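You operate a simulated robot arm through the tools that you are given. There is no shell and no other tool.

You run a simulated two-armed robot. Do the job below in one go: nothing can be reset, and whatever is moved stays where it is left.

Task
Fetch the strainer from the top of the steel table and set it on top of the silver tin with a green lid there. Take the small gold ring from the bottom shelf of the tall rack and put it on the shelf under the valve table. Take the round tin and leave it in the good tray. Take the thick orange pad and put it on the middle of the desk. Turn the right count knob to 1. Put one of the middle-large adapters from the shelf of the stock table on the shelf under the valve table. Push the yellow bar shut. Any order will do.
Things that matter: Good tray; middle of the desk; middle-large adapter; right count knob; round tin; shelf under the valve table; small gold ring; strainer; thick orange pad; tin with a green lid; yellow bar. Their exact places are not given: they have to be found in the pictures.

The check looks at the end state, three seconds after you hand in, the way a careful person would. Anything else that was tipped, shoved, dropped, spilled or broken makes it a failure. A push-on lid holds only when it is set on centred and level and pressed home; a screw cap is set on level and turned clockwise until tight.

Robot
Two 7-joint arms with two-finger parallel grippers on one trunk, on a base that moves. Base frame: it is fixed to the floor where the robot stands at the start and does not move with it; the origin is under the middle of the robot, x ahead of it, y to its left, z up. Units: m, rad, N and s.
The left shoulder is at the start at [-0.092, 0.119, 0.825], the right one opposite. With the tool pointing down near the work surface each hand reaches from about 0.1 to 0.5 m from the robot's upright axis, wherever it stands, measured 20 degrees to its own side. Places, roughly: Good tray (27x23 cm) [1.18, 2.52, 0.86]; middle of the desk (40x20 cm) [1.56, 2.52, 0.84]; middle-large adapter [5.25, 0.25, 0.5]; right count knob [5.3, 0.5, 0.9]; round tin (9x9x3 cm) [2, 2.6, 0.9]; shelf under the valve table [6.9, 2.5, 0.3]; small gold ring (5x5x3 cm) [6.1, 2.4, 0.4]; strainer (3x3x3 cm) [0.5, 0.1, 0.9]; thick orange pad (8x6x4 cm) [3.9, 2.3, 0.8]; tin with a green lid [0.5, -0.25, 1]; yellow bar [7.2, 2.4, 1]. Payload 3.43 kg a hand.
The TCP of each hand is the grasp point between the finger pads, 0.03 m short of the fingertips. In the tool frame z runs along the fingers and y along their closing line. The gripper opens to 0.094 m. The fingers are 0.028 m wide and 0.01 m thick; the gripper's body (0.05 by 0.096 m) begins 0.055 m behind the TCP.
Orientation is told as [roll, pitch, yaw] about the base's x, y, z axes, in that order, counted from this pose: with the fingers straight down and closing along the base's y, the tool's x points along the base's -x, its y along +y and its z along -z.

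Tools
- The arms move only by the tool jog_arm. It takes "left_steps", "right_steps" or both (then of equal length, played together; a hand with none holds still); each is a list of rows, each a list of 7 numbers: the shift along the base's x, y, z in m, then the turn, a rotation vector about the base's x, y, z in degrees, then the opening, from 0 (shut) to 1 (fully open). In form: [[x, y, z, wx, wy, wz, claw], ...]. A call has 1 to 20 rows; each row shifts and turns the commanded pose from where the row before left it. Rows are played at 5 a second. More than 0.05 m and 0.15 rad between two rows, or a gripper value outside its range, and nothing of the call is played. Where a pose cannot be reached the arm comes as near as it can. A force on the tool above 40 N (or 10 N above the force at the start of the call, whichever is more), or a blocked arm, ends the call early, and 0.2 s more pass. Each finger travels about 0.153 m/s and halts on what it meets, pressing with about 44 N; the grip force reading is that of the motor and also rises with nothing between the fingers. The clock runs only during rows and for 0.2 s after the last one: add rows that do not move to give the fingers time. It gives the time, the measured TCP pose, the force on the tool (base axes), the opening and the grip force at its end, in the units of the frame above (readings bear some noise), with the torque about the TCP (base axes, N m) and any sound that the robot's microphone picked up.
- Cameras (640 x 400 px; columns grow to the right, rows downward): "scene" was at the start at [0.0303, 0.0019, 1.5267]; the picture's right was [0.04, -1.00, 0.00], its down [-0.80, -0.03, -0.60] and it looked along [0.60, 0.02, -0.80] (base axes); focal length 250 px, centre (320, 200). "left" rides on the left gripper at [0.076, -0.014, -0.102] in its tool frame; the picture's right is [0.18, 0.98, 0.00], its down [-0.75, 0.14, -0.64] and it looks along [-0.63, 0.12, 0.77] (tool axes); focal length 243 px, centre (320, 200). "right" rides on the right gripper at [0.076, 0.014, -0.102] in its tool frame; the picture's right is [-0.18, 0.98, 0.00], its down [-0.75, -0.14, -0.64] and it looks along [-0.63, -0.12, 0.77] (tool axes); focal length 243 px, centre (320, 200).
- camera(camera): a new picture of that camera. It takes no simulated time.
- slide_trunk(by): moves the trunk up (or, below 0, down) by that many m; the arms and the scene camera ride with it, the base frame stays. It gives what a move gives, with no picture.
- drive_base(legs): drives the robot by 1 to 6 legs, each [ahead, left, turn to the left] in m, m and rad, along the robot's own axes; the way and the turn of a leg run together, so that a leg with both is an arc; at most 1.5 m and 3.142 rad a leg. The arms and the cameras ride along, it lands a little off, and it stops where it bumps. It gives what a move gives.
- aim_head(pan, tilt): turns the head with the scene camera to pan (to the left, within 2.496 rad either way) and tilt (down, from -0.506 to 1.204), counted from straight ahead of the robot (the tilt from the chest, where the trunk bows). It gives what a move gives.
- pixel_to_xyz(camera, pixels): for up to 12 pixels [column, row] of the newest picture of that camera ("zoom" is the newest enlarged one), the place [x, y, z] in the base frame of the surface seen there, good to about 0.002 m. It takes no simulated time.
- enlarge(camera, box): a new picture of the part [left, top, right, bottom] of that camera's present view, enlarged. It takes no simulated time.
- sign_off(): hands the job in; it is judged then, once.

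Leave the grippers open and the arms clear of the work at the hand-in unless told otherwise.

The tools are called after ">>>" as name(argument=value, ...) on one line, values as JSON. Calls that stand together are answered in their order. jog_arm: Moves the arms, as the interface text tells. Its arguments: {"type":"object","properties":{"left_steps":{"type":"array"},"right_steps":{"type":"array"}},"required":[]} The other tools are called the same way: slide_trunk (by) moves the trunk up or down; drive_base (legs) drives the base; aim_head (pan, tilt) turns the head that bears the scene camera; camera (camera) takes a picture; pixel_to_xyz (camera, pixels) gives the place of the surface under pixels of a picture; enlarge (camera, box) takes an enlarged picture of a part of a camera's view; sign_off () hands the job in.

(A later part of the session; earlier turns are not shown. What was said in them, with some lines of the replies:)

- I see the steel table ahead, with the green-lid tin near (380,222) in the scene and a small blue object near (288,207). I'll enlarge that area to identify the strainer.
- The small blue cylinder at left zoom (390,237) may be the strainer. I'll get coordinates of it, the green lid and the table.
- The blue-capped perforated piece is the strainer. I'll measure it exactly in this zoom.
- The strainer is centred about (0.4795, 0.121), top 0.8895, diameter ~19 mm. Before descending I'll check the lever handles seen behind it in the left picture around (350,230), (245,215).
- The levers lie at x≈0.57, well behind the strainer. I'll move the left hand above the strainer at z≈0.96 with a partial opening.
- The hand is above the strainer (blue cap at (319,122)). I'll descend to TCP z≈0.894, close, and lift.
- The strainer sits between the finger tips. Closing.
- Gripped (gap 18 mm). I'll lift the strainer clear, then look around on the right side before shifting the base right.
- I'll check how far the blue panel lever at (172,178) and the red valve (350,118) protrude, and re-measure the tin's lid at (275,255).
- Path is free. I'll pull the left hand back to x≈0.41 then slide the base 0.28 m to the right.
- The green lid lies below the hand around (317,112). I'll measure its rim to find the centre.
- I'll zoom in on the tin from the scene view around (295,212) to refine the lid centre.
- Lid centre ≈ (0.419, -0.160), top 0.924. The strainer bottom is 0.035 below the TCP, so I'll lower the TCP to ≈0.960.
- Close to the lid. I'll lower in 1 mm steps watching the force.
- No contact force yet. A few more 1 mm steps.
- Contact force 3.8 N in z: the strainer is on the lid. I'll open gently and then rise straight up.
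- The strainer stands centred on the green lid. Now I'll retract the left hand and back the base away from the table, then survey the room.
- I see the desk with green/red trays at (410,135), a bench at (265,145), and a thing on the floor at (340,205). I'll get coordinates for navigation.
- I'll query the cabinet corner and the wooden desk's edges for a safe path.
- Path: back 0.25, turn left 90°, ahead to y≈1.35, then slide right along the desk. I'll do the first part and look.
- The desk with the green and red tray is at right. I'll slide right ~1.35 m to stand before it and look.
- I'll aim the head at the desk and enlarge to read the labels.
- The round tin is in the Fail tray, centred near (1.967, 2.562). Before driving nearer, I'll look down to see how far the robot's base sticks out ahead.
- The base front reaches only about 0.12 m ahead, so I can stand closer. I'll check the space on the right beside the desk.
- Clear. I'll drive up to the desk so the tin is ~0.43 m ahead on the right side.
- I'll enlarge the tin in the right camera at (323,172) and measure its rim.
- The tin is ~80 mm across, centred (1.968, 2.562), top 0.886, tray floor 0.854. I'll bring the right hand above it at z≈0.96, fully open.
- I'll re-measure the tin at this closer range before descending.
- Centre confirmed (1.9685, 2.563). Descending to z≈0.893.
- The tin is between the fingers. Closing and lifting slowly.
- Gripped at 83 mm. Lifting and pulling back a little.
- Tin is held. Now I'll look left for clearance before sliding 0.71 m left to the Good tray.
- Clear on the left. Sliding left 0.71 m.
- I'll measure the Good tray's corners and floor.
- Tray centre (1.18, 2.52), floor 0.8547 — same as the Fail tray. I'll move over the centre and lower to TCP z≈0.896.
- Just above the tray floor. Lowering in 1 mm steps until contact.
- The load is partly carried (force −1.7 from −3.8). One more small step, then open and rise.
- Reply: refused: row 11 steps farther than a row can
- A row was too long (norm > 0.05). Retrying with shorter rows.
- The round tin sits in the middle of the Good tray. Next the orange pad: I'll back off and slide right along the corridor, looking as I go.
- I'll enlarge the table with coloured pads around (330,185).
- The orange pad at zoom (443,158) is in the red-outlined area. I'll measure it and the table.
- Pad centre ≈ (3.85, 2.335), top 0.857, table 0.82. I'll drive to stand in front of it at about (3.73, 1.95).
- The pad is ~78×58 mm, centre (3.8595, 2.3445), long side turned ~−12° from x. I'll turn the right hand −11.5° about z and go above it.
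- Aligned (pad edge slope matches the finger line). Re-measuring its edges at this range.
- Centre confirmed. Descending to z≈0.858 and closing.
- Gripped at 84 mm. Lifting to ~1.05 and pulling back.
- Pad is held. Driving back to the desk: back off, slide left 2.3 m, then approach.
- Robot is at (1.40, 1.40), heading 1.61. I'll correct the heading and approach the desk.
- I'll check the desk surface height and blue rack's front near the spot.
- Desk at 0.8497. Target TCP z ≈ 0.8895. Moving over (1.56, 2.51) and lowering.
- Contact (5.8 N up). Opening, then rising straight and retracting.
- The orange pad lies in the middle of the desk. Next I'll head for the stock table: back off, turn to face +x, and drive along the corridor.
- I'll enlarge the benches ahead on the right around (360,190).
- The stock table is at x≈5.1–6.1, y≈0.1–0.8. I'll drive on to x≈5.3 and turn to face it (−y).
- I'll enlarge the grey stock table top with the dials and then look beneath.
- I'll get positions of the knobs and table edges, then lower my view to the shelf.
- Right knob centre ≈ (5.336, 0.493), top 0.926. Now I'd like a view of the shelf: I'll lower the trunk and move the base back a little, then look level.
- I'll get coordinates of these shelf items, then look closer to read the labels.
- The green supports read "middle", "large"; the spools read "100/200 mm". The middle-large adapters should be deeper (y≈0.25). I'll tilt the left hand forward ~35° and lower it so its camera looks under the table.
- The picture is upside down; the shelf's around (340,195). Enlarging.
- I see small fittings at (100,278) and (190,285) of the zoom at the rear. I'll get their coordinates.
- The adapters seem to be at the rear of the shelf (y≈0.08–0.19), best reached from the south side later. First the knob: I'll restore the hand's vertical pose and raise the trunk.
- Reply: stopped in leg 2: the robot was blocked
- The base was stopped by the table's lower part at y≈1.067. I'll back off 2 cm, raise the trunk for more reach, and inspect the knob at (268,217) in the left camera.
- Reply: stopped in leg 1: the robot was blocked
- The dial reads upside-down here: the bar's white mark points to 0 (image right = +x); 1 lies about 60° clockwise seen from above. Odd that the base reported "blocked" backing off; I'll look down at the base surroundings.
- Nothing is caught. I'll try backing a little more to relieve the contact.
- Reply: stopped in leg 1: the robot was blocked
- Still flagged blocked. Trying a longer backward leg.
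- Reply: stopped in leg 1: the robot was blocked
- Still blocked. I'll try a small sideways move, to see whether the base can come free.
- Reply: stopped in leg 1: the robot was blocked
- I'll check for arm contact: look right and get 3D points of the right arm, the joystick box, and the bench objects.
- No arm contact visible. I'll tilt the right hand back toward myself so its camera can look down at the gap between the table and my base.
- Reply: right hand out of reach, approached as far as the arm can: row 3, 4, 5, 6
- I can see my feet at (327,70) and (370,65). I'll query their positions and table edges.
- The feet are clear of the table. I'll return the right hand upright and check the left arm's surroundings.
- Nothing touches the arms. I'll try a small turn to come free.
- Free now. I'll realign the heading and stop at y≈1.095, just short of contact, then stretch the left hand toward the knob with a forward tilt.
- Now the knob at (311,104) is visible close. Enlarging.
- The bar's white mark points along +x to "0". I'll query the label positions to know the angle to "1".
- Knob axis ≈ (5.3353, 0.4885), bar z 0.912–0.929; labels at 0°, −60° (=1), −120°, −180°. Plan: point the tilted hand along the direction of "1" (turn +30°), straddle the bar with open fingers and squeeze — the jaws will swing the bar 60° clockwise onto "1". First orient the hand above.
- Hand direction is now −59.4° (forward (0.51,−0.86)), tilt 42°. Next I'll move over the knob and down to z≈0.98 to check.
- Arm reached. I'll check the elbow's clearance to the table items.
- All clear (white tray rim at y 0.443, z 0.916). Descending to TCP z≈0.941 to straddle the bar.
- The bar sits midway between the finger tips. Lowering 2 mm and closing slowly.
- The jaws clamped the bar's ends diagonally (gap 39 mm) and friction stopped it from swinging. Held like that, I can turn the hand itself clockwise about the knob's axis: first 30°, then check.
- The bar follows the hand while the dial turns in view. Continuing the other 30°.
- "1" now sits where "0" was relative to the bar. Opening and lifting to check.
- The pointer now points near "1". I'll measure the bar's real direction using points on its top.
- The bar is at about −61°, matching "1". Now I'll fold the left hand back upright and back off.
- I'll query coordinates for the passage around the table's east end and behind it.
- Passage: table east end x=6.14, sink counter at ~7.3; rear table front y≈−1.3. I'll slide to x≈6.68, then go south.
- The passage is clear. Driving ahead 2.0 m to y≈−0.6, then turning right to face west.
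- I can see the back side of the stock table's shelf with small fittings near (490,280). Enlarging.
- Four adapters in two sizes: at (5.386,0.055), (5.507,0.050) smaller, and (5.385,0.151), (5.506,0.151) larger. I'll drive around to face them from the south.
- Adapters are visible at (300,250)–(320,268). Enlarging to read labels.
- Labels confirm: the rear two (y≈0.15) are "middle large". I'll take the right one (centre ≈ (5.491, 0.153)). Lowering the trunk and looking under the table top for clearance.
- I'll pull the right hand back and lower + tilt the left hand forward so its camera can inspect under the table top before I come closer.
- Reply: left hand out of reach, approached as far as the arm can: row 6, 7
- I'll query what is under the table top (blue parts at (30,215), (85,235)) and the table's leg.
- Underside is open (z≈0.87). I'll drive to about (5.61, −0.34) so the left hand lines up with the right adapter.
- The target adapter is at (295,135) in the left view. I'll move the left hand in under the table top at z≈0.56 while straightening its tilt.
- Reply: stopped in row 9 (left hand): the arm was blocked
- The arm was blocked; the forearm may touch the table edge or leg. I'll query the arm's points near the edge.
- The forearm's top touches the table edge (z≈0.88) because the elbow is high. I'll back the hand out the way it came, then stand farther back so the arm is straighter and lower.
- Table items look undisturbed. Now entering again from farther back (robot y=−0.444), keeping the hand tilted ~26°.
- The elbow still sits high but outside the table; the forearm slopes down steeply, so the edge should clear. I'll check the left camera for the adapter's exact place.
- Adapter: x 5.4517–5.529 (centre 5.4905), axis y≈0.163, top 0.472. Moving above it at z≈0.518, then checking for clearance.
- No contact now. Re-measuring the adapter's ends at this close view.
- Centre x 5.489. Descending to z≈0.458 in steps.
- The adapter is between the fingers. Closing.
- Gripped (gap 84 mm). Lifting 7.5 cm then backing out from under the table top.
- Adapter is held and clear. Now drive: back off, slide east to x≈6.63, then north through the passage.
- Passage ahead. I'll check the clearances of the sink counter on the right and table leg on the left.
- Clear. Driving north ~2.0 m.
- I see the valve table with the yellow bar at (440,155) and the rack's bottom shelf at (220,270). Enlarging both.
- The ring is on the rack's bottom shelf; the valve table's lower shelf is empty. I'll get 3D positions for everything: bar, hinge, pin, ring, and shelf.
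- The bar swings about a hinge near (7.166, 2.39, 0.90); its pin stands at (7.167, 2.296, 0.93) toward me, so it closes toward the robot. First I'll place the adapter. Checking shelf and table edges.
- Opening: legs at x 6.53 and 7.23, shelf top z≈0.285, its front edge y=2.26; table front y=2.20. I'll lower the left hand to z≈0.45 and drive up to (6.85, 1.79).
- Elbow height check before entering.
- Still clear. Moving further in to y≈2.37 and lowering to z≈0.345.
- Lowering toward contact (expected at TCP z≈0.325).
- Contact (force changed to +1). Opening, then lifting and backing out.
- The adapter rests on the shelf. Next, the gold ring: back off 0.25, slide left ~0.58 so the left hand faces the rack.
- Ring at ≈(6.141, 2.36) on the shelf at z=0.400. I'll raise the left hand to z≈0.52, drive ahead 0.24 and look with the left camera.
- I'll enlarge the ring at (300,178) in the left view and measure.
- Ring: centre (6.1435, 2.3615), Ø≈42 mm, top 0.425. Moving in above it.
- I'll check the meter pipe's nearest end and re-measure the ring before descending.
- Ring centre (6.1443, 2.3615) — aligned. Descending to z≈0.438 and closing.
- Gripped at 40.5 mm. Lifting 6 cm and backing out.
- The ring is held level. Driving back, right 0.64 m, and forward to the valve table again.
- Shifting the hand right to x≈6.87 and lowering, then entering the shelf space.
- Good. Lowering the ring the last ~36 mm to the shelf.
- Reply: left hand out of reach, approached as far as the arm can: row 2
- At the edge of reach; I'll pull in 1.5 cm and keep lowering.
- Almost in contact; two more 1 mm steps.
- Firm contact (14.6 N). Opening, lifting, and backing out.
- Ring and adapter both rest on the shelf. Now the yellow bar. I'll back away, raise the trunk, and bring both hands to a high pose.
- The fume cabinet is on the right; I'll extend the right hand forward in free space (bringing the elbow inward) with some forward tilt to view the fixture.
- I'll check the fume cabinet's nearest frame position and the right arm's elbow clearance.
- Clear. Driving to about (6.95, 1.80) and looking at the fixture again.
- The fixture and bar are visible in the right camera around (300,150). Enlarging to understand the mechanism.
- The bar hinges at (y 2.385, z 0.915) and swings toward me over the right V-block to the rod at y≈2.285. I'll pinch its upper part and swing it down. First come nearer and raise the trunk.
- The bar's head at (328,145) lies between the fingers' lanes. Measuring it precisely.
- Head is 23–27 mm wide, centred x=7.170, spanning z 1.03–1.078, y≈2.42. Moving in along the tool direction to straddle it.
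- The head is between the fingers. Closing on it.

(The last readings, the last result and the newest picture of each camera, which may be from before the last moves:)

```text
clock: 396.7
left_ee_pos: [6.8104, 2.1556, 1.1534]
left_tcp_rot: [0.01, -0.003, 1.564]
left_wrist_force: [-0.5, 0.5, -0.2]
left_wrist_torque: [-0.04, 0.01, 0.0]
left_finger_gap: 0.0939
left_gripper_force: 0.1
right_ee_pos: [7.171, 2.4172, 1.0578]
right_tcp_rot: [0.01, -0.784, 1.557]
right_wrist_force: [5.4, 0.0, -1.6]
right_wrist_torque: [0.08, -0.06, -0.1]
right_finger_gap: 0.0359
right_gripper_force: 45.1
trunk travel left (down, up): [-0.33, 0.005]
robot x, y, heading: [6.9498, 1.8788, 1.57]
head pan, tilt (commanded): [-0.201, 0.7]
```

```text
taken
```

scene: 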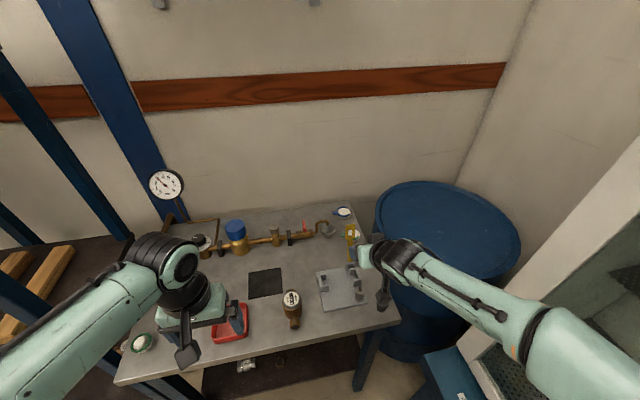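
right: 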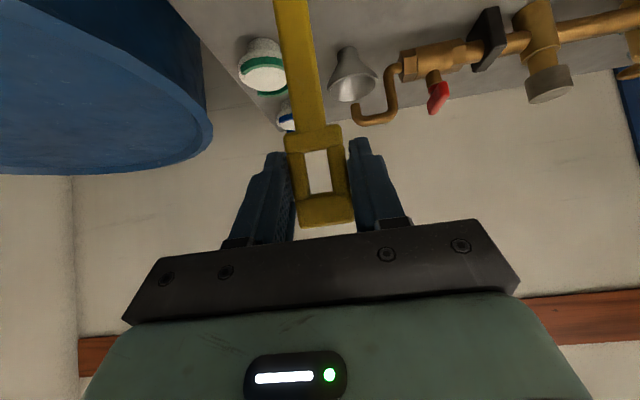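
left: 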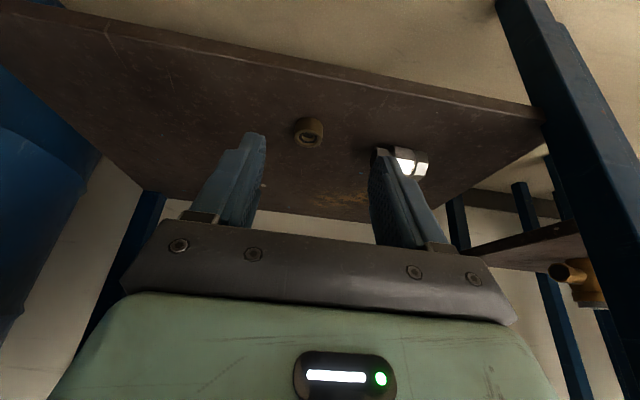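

Gripped (36 mm). Now pulling the bar along its arc toward me, first three small steps to check it moves freely.

>>> jog_arm(right_steps=[[0.0005, -0.0096, 0.0015, 0, 0, 0, 0.18], [0, -0.0096, 0.0014, 0, 0, 0, 0.18], [0, -0.0097, 0.0004, 0, 0, 0, 0.18], [0, -0.0097, 0.0001, 0, 0, 0, 0.18], [0, 0, 0, 0, 0, 0, 0.18]])

>>> camera(camera="right")

```text
clock: 397.9
left_ee_pos: [6.8108, 2.1569, 1.1538]
left_tcp_rot: [0.011, -0.002, 1.565]
left_wrist_force: [-0.3, -0.6, 0.2]
left_wrist_torque: [0.0, -0.03, 0.0]
left_finger_gap: 0.0939
left_gripper_force: 0.1
right_ee_pos: [7.1707, 2.3802, 1.0607]
right_tcp_rot: [0.01, -0.784, 1.556]
right_wrist_force: [5.0, 8.0, -4.5]
right_wrist_torque: [1.0, 0.06, 0.0]
right_finger_gap: 0.0359
right_gripper_force: 45.2
trunk travel left (down, up): [-0.33, 0.005]
robot x, y, heading: [6.956, 1.8759, 1.568]
head pan, tilt (commanded): [-0.201, 0.7]
```

```text
taken
```

right: 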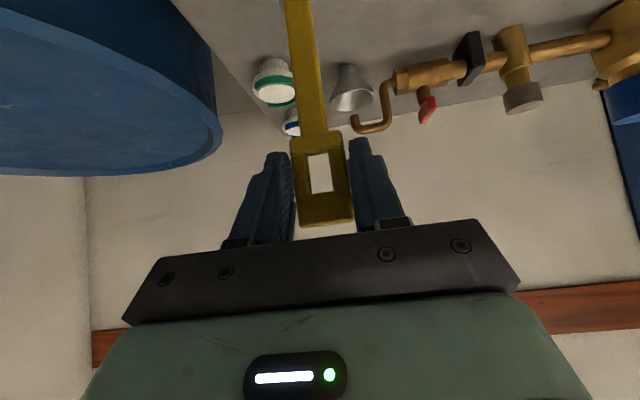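

It moves with little force. Continuing the arc to ~120°.

>>> jog_arm(right_steps=[[0, -0.0097, -0.0008, 1.5, 0, 0, 0.18], [0, -0.0096, -0.0014, 1.5, 0, 0, 0.18], [0, -0.0095, -0.002, 1.5, 0, 0, 0.18], [0, -0.0093, -0.0026, 1.5, 0, 0, 0.18], [0, -0.0091, -0.0032, 1.5, 0, 0, 0.18], [0, -0.009, -0.0038, 1.5, 0, 0, 0.18], [0, -0.0086, -0.0044, 0, 0, 0, 0.18], [0, -0.0084, -0.0049, 0, 0, 0, 0.18], [0, 0, 0, 0, 0, 0, 0.18]])

>>> camera(camera="right")

>>> enlarge(camera="scene", box=[290, 190, 430, 310])

```text
clock: 399.9
left_ee_pos: [6.8108, 2.1572, 1.1533]
left_tcp_rot: [0.009, -0.001, 1.566]
left_wrist_force: [-0.2, 0.1, 0.2]
left_wrist_torque: [0.01, -0.01, -0.01]
left_finger_gap: 0.094
left_gripper_force: 0.1
right_ee_pos: [7.1701, 2.3081, 1.0389]
right_tcp_rot: [0.015, -0.94, 1.554]
right_wrist_force: [3.1, 11.4, 1.2]
right_wrist_torque: [1.3, -0.1, -0.11]
right_finger_gap: 0.0319
right_gripper_force: 45.5
trunk travel left (down, up): [-0.33, 0.005]
robot x, y, heading: [6.9519, 1.8777, 1.568]
head pan, tilt (commanded): [-0.201, 0.7]
```

```text
taken
```

right: 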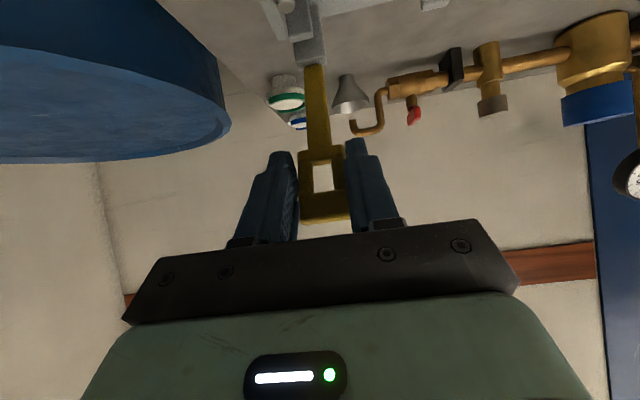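

```text
3.33 times, centred on (360, 250) of scene
```

zoom: 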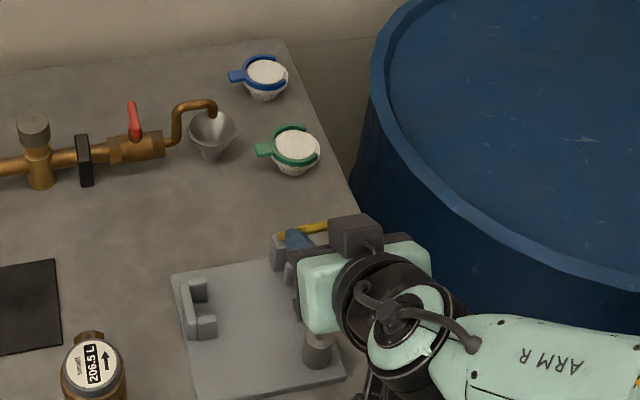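

The bar follows. I'll check the black knob at the table's front-right for clearance, then continue.

>>> pixel_to_xyz(camera="scene", pixels=[[376, 303], [379, 298], [385, 306], [386, 293], [383, 250]])

>>> jog_arm(right_steps=[[0, -0.008, -0.0055, 0, 0, 0, 0.18], [0, -0.0076, -0.006, 0, 0, 0, 0.18], [0, -0.0073, -0.0065, 0, 0, 0, 0.18], [0, -0.0067, -0.0069, 0, 0, 0, 0.18], [0, 0, 0, 0, 0, 0, 0.18]])

>>> camera(camera="right")

>>> camera(camera="scene")

```text
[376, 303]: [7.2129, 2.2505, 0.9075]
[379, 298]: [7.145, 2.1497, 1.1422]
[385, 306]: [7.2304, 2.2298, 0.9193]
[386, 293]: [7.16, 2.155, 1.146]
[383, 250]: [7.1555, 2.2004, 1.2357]
```

```text
clock: 401.1
left_ee_pos: [6.8113, 2.1563, 1.1532]
left_tcp_rot: [0.009, -0.002, 1.567]
left_wrist_force: [-0.4, 0.4, 0.1]
left_wrist_torque: [-0.02, 0.04, 0.03]
left_finger_gap: 0.0941
left_gripper_force: 0.1
right_ee_pos: [7.171, 2.2752, 1.0097]
right_tcp_rot: [0.017, -0.934, 1.549]
right_wrist_force: [3.6, 6.5, -4.2]
right_wrist_torque: [-0.01, -0.22, -0.57]
right_finger_gap: 0.0317
right_gripper_force: 45.4
trunk travel left (down, up): [-0.33, 0.005]
robot x, y, heading: [6.957, 1.8783, 1.573]
head pan, tilt (commanded): [-0.201, 0.7]
```

```text
taken
```

right: 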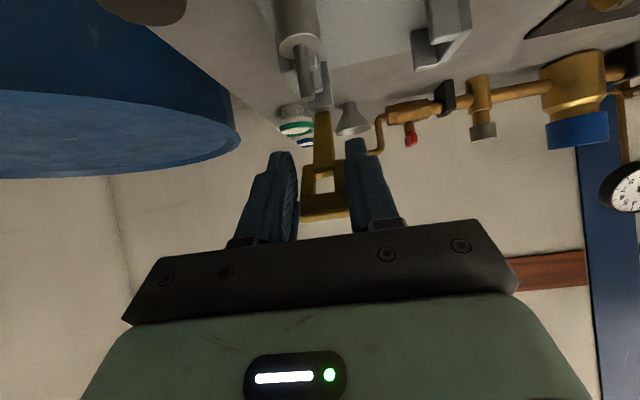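

```text
taken
```

scene: 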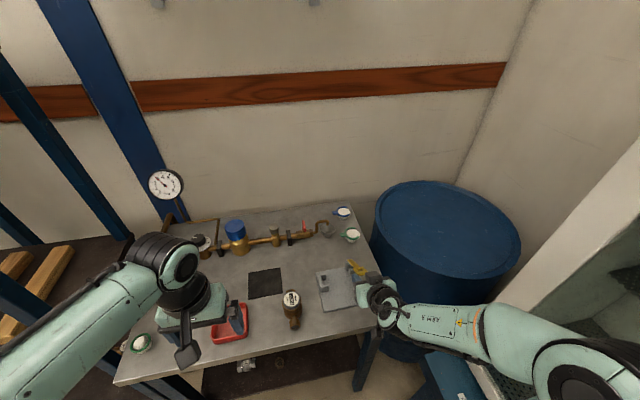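

Continuing the arc down to ~160°, watching the force.

>>> jog_arm(right_steps=[[0, -0.0064, -0.0074, 0, 0, 0, 0.18], [0, -0.0058, -0.0077, 0, 0, 0, 0.18], [0, -0.0053, -0.0082, 0, 0, 0, 0.18], [0, -0.0047, -0.0084, 0, 0, 0, 0.18], [0, 0, 0, 0, 0, 0, 0.18]])

>>> camera(camera="right")

>>> enlarge(camera="scene", box=[290, 220, 430, 340])

```text
clock: 402.3
left_ee_pos: [6.8092, 2.1548, 1.1552]
left_tcp_rot: [0.011, -0.002, 1.566]
left_wrist_force: [0.7, -0.3, -0.1]
left_wrist_torque: [-0.02, 0.02, -0.04]
left_finger_gap: 0.0942
left_gripper_force: 0.1
right_ee_pos: [7.1686, 2.2573, 0.9852]
right_tcp_rot: [0.016, -0.939, 1.556]
right_wrist_force: [-0.8, 0.0, 0.5]
right_wrist_torque: [-0.05, 0.01, 0.01]
right_finger_gap: 0.0167
right_gripper_force: 0.1
right hand out of reach, approached as far as the arm can: row 3
trunk travel left (down, up): [-0.33, 0.005]
robot x, y, heading: [6.954, 1.8783, 1.57]
head pan, tilt (commanded): [-0.201, 0.7]
```

```text
taken
```

right: 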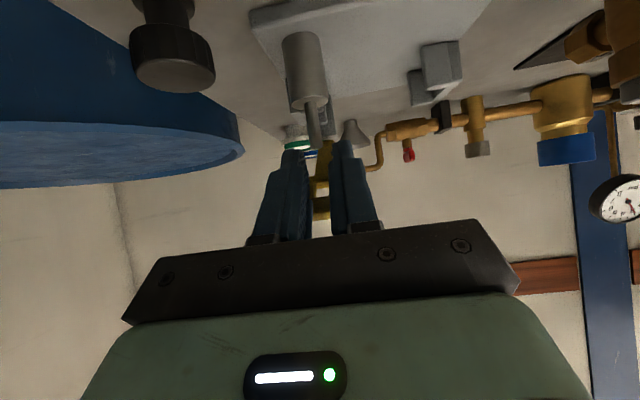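

```text
3.33 times, centred on (360, 280) of scene
```

zoom: 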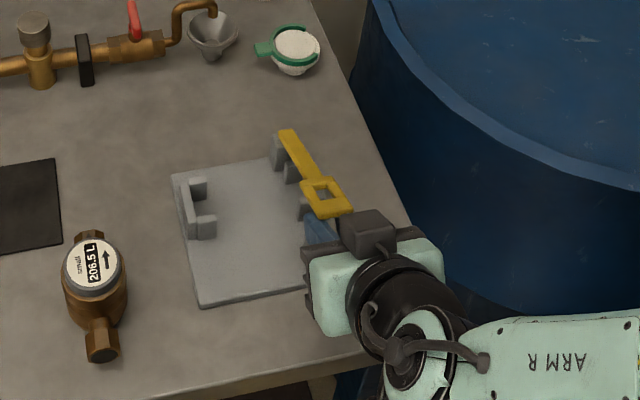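

The fingers slipped off; the bar is holding at an intermediate angle. Querying its present position.

>>> pixel_to_xyz(camera="zoom", pixels=[[290, 135], [305, 165], [335, 210], [320, 185], [345, 205], [310, 190], [300, 155], [325, 212]])

```text
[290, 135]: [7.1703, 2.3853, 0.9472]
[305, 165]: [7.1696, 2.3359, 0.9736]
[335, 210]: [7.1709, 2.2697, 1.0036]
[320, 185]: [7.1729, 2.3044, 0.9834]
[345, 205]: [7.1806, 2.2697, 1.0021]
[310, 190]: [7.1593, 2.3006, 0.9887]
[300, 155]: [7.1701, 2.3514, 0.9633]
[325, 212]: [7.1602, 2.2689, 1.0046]
```

The bar now points 26° above horizontal; closed, its slot will drop over the rod at y≈2.286. My fingertips are just under its head, so I'll retreat straight back, then up, then press it down from above.

>>> jog_arm(right_steps=[[0, -0.02, 0, 0, 0, 0, 0.1], [0, -0.025, 0, 0, 0, 0, 0], [0, -0.03, 0.0, -3, 0, 0, 0], [0, -0.01, 0.03, -6, 0, 0, 0], [0, 0, 0.04, -6, 0, 0, 0], [0, 0, 0.04, -6, 0, 0, 0], [0, 0, 0.02, -6, 0, 0, 0], [0, 0, 0, -6, 0, 0, 0], [0, 0, 0, 0, 0, 0, 0]])

>>> camera(camera="right")

>>> enlarge(camera="scene", box=[290, 220, 430, 340])

```text
clock: 404.3
left_ee_pos: [6.8093, 2.1548, 1.1545]
left_tcp_rot: [0.01, -0.003, 1.566]
left_wrist_force: [-0.7, -1.0, -0.1]
left_wrist_torque: [0.01, -0.01, 0.0]
left_finger_gap: 0.0938
left_gripper_force: 0.1
right_ee_pos: [7.1769, 2.2329, 1.1262]
right_tcp_rot: [0.004, -0.364, 1.561]
right_wrist_force: [-0.2, -0.4, -0.2]
right_wrist_torque: [0.0, 0.01, 0.02]
right_finger_gap: 0.0002
right_gripper_force: 32.9
right hand out of reach, approached as far as the arm can: row 1, 2, 3
trunk travel left (down, up): [-0.33, 0.005]
robot x, y, heading: [6.9557, 1.8763, 1.564]
head pan, tilt (commanded): [-0.201, 0.7]
```

```text
taken
```

right: 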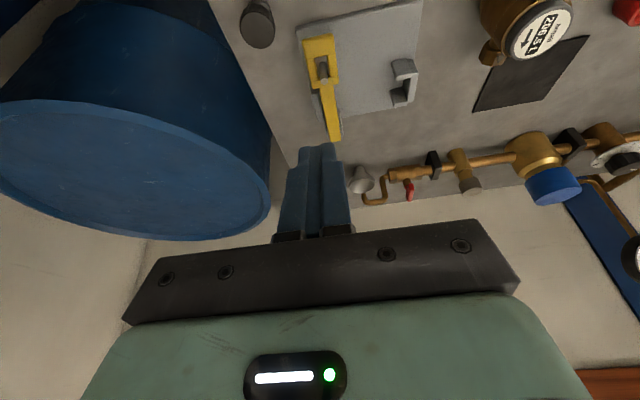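

```text
3.33 times, centred on (360, 280) of scene
```

zoom: 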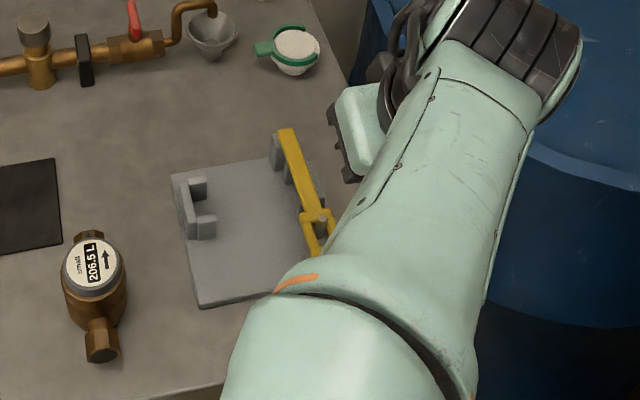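

The bar seems lower now, with the rod showing in its slot. Enlarging and measuring.

>>> enlarge(camera="right", box=[280, 10, 440, 150])

>>> pixel_to_xyz(camera="right", pixels=[[316, 45], [322, 62], [318, 84], [328, 95], [332, 115], [336, 135], [335, 70], [325, 42], [323, 75], [310, 55]])

```text
2.86 times, centred on (360, 80) of right
```

zoom: 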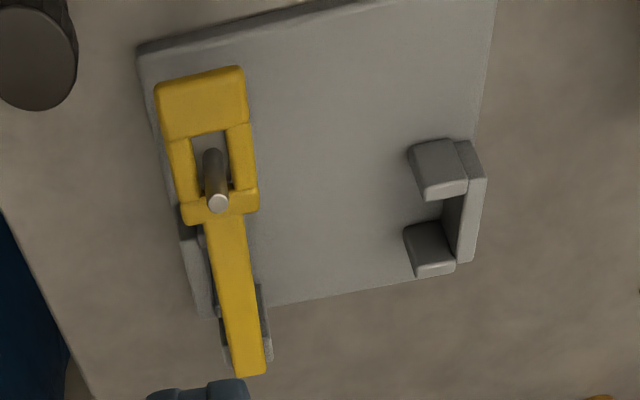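

```text
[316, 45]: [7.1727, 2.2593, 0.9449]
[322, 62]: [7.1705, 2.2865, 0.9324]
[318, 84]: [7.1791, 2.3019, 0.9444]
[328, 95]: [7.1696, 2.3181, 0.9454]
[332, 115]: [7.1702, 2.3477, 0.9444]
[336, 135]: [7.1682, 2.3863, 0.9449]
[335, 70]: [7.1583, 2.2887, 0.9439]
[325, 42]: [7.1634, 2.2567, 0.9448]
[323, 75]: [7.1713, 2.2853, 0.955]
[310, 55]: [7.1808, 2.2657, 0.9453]
```

The bar is now horizontal (z=0.945 throughout) with the rod through its slot — it dropped shut. I'll press gently with closed fingertips just behind the slot (y≈2.31) to make sure it is fully home.

>>> jog_arm(right_steps=[[-0.003, 0.035, 0, 0, 0, 0, 0], [-0.003, 0.033, -0.02, 0, 0, 0, 0], [-0.001, 0, -0.04, 0, 0, 0, 0], [0, 0, -0.04, 0, 0, 0, 0], [0, 0, -0.02, 0, 0, 0, 0], [0, 0, -0.01, 0, 0, 0, 0], [0, 0, 0, 0, 0, 0, 0]])

>>> camera(camera="right")

```text
clock: 405.9
left_ee_pos: [6.8094, 2.1556, 1.1536]
left_tcp_rot: [0.01, -0.004, 1.566]
left_wrist_force: [1.3, 0.5, 1.1]
left_wrist_torque: [0.02, 0.01, 0.0]
left_finger_gap: 0.0941
left_gripper_force: 0.0
right_ee_pos: [7.1698, 2.3033, 0.9948]
right_tcp_rot: [0.004, -0.365, 1.561]
right_wrist_force: [-0.3, 0.0, -0.3]
right_wrist_torque: [-0.02, 0.01, -0.02]
right_finger_gap: 0.0
right_gripper_force: 33.2
trunk travel left (down, up): [-0.33, 0.005]
robot x, y, heading: [6.9542, 1.8794, 1.568]
head pan, tilt (commanded): [-0.201, 0.7]
```

```text
taken
```

right: 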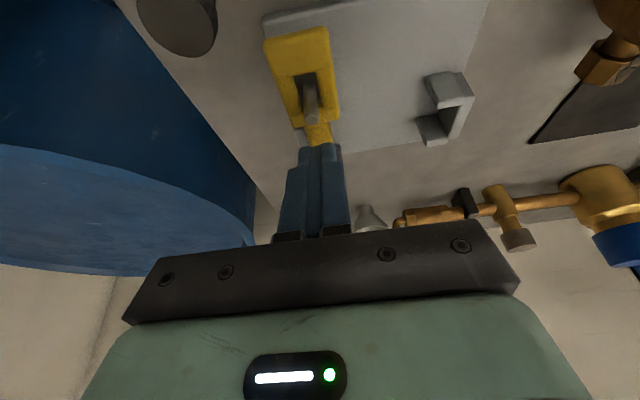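

Fingertips are right above the bar behind the slot. Pressing in small steps.

>>> jog_arm(right_steps=[[0, 0, -0.008, 0, 0, 0, 0], [0, 0, -0.005, 0, 0, 0, 0], [0, 0, -0.003, 0, 0, 0, 0], [0, 0, -0.003, 0, 0, 0, 0], [0, 0, -0.002, 0, 0, 0, 0], [0, 0, 0, 0, 0, 0, 0]])

>>> camera(camera="right")

```text
clock: 407.3
left_ee_pos: [6.8089, 2.1547, 1.1548]
left_tcp_rot: [0.007, -0.005, 1.565]
left_wrist_force: [0.0, -1.1, 0.4]
left_wrist_torque: [-0.01, 0.0, 0.01]
left_finger_gap: 0.0942
left_gripper_force: 0.1
right_ee_pos: [7.1695, 2.3026, 0.9764]
right_tcp_rot: [0.003, -0.371, 1.56]
right_wrist_force: [0.7, -1.2, 27.4]
right_wrist_torque: [-0.09, -0.09, 0.35]
right_finger_gap: 0.0
right_gripper_force: 33.1
trunk travel left (down, up): [-0.33, 0.005]
robot x, y, heading: [6.9524, 1.8769, 1.568]
head pan, tilt (commanded): [-0.201, 0.7]
```

```text
taken
```

right: 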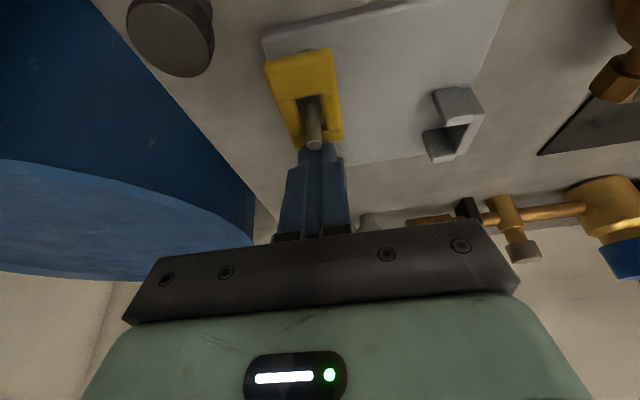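

27 N reaction — the bar is at its stop. Rising and retracting, then verifying.

>>> jog_arm(right_steps=[[0, 0, 0.02, 0, 0, 0, 0], [0, 0, 0.04, 0, 0, 0, 0], [0, 0, 0.04, 0, 0, 0, 0.2], [0, -0.02, 0.04, -5, 0, 0, 0.5], [0, -0.03, 0.03, -5, 0, 0, 1], [-0.01, -0.03, 0.02, -5, 0, 0, 1], [-0.02, -0.03, 0.0, -6, 0, 0, 1], [-0.02, -0.03, 0, 0, 0, 0, 1], [0, 0, 0, 0, 0, 0, 1]])

>>> drive_base(legs=[[-0.3, 0, 0]])

>>> aim_head(pan=-0.15, tilt=0.75)

>>> camera(camera="scene")

```text
clock: 409.3
left_ee_pos: [6.8097, 2.1567, 1.154]
left_tcp_rot: [0.009, -0.005, 1.566]
left_wrist_force: [0.1, -0.7, -0.8]
left_wrist_torque: [-0.03, 0.01, 0.01]
left_finger_gap: 0.0939
left_gripper_force: 0.1
right_ee_pos: [7.119, 2.1612, 1.164]
right_tcp_rot: [0.0, 0.002, 1.56]
right_wrist_force: [-0.6, -0.1, 0.0]
right_wrist_torque: [-0.01, 0.0, 0.01]
right_finger_gap: 0.0939
right_gripper_force: 0.0
trunk travel left (down, up): [-0.33, 0.005]
robot x, y, heading: [6.9529, 1.8811, 1.569]
head pan, tilt (commanded): [-0.201, 0.7]
```

```text
clock: 411.4
left_ee_pos: [6.809, 1.8583, 1.1533]
left_tcp_rot: [0.009, -0.003, 1.567]
left_wrist_force: [0.2, 0.8, 0.8]
left_wrist_torque: [-0.02, 0.0, 0.0]
left_finger_gap: 0.0939
left_gripper_force: 0.0
right_ee_pos: [7.1186, 1.8643, 1.1635]
right_tcp_rot: [0.0, 0.001, 1.559]
right_wrist_force: [0.5, -0.2, 0.5]
right_wrist_torque: [0.01, -0.02, 0.04]
right_finger_gap: 0.0941
right_gripper_force: 0.0
trunk travel left (down, up): [-0.33, 0.005]
robot x, y, heading: [6.9548, 1.5808, 1.57]
head pan, tilt (commanded): [-0.201, 0.7]
```

```text
clock: 412.0
left_ee_pos: [6.8102, 1.8589, 1.1538]
left_tcp_rot: [0.008, -0.003, 1.566]
left_wrist_force: [-0.7, -1.0, -0.7]
left_wrist_torque: [-0.01, -0.02, 0.01]
left_finger_gap: 0.0941
left_gripper_force: 0.2
right_ee_pos: [7.1197, 1.8632, 1.1645]
right_tcp_rot: [0.0, 0.001, 1.56]
right_wrist_force: [0.4, -0.7, -0.6]
right_wrist_torque: [0.0, 0.0, -0.01]
right_finger_gap: 0.094
right_gripper_force: 0.1
trunk travel left (down, up): [-0.33, 0.005]
robot x, y, heading: [6.9527, 1.579, 1.572]
head pan, tilt (commanded): [-0.15, 0.75]
```

```text
taken
```

scene: 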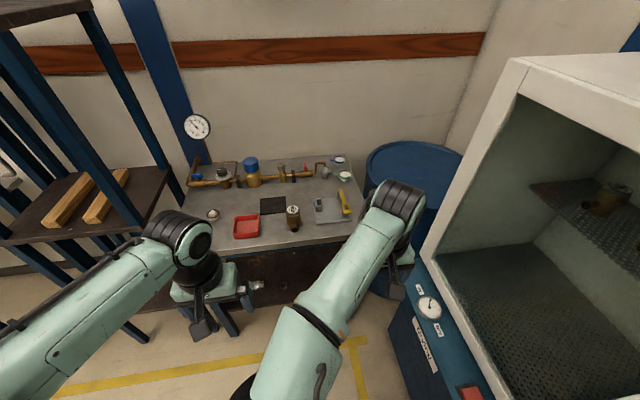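

>>> enlarge(camera="scene", box=[180, 140, 380, 300])

>>> pixel_to_xyz(camera="scene", pixels=[[342, 193], [345, 203], [346, 212], [258, 285], [250, 283]])

```text
2.50 times, centred on (280, 220) of scene
```

zoom: 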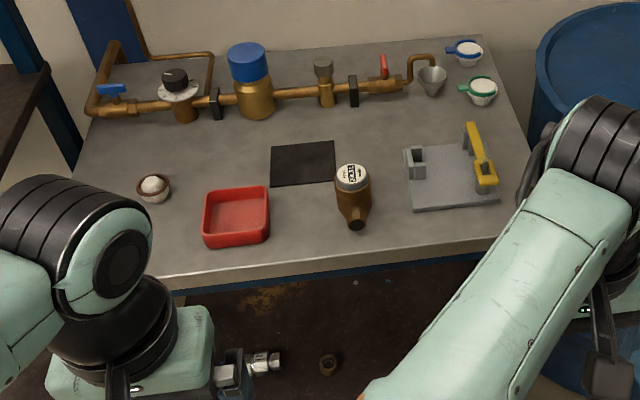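

```text
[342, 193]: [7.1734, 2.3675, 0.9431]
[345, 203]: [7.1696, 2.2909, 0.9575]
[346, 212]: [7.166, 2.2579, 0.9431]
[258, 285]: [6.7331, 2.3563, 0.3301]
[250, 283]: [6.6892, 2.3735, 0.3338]
```

The bar is shut (z=0.943 level, rod through the slot); ring and adapter are on the shelf. Let me verify the knob and stock table from here by turning the head.

>>> aim_head(pan=2.16, tilt=0.35)

>>> camera(camera="scene")

>>> enlarge(camera="scene", box=[260, 150, 380, 230])

```text
clock: 414.1
left_ee_pos: [6.809, 1.8578, 1.1528]
left_tcp_rot: [0.009, -0.004, 1.566]
left_wrist_force: [0.5, 0.0, -0.2]
left_wrist_torque: [-0.02, -0.01, 0.0]
left_finger_gap: 0.0938
left_gripper_force: 0.1
right_ee_pos: [7.1198, 1.8642, 1.164]
right_tcp_rot: [0.0, 0.003, 1.559]
right_wrist_force: [0.0, 0.2, 0.7]
right_wrist_torque: [-0.01, 0.0, 0.01]
right_finger_gap: 0.0939
right_gripper_force: 0.0
trunk travel left (down, up): [-0.33, 0.005]
robot x, y, heading: [6.9552, 1.5834, 1.572]
head pan, tilt (commanded): [2.161, 0.351]
```

```text
taken
```

scene: 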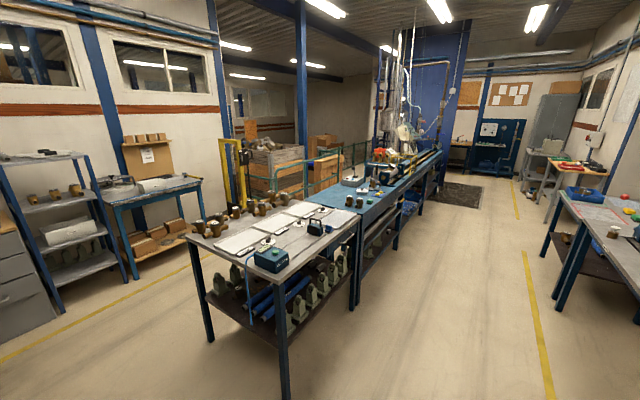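

```text
5.00 times, centred on (320, 190) of scene
```

zoom: 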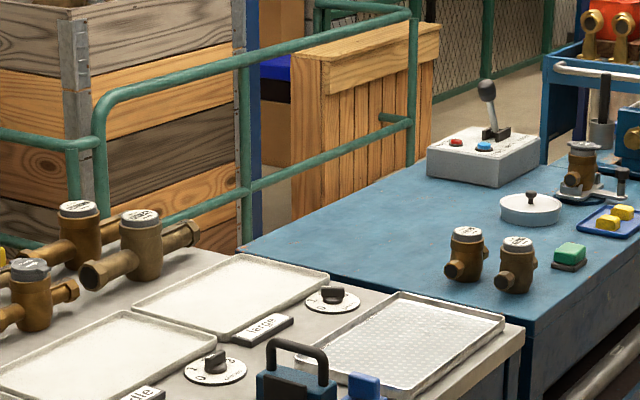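

Everything stands as intended: the strainer on the green-lid tin, the round tin in the Good tray, the orange pad mid-desk, the knob on 1, the ring and a middle-large adapter on the valve-table shelf, and the yellow bar shut. Grippers are open and arms are clear. Handing in.

>>> sign_off()

```text
The job is handed in.
```

I did all seven parts and handed the job in. I don't have the check's verdict.

- **Strainer:** it stands centred on the silver tin with the green lid. I last saw it right after placing it and did not go back to look.
- **Round tin:** it is in the middle of the Good tray.
- **Orange pad:** it is on the middle of the desk.
- **Right count knob:** it points at 1, within a few degrees when I measured it close up just after turning it.
- **Middle-large adapter:** I took one of the two labelled "middle large" and set it on the shelf under the valve table.
- **Gold ring:** it is on the same shelf, beside the adapter.
- **Yellow bar:** my grip slipped off it partway and it dropped shut on its own. I then pressed it home with about 27 N; it lies level with the rod through its slot.

The robot touched the tables twice without moving anything I could see:

- **Stock table, north side:** the base bumped something and reported itself blocked for several tries before it came free.
- **Stock table, south side:** the left forearm touched the table edge on the first attempt at the adapters. I backed out and came in from farther away.

In a last look from across the room, the stock table and everything on it were still standing. Both grippers are open and the arms are clear of the work.
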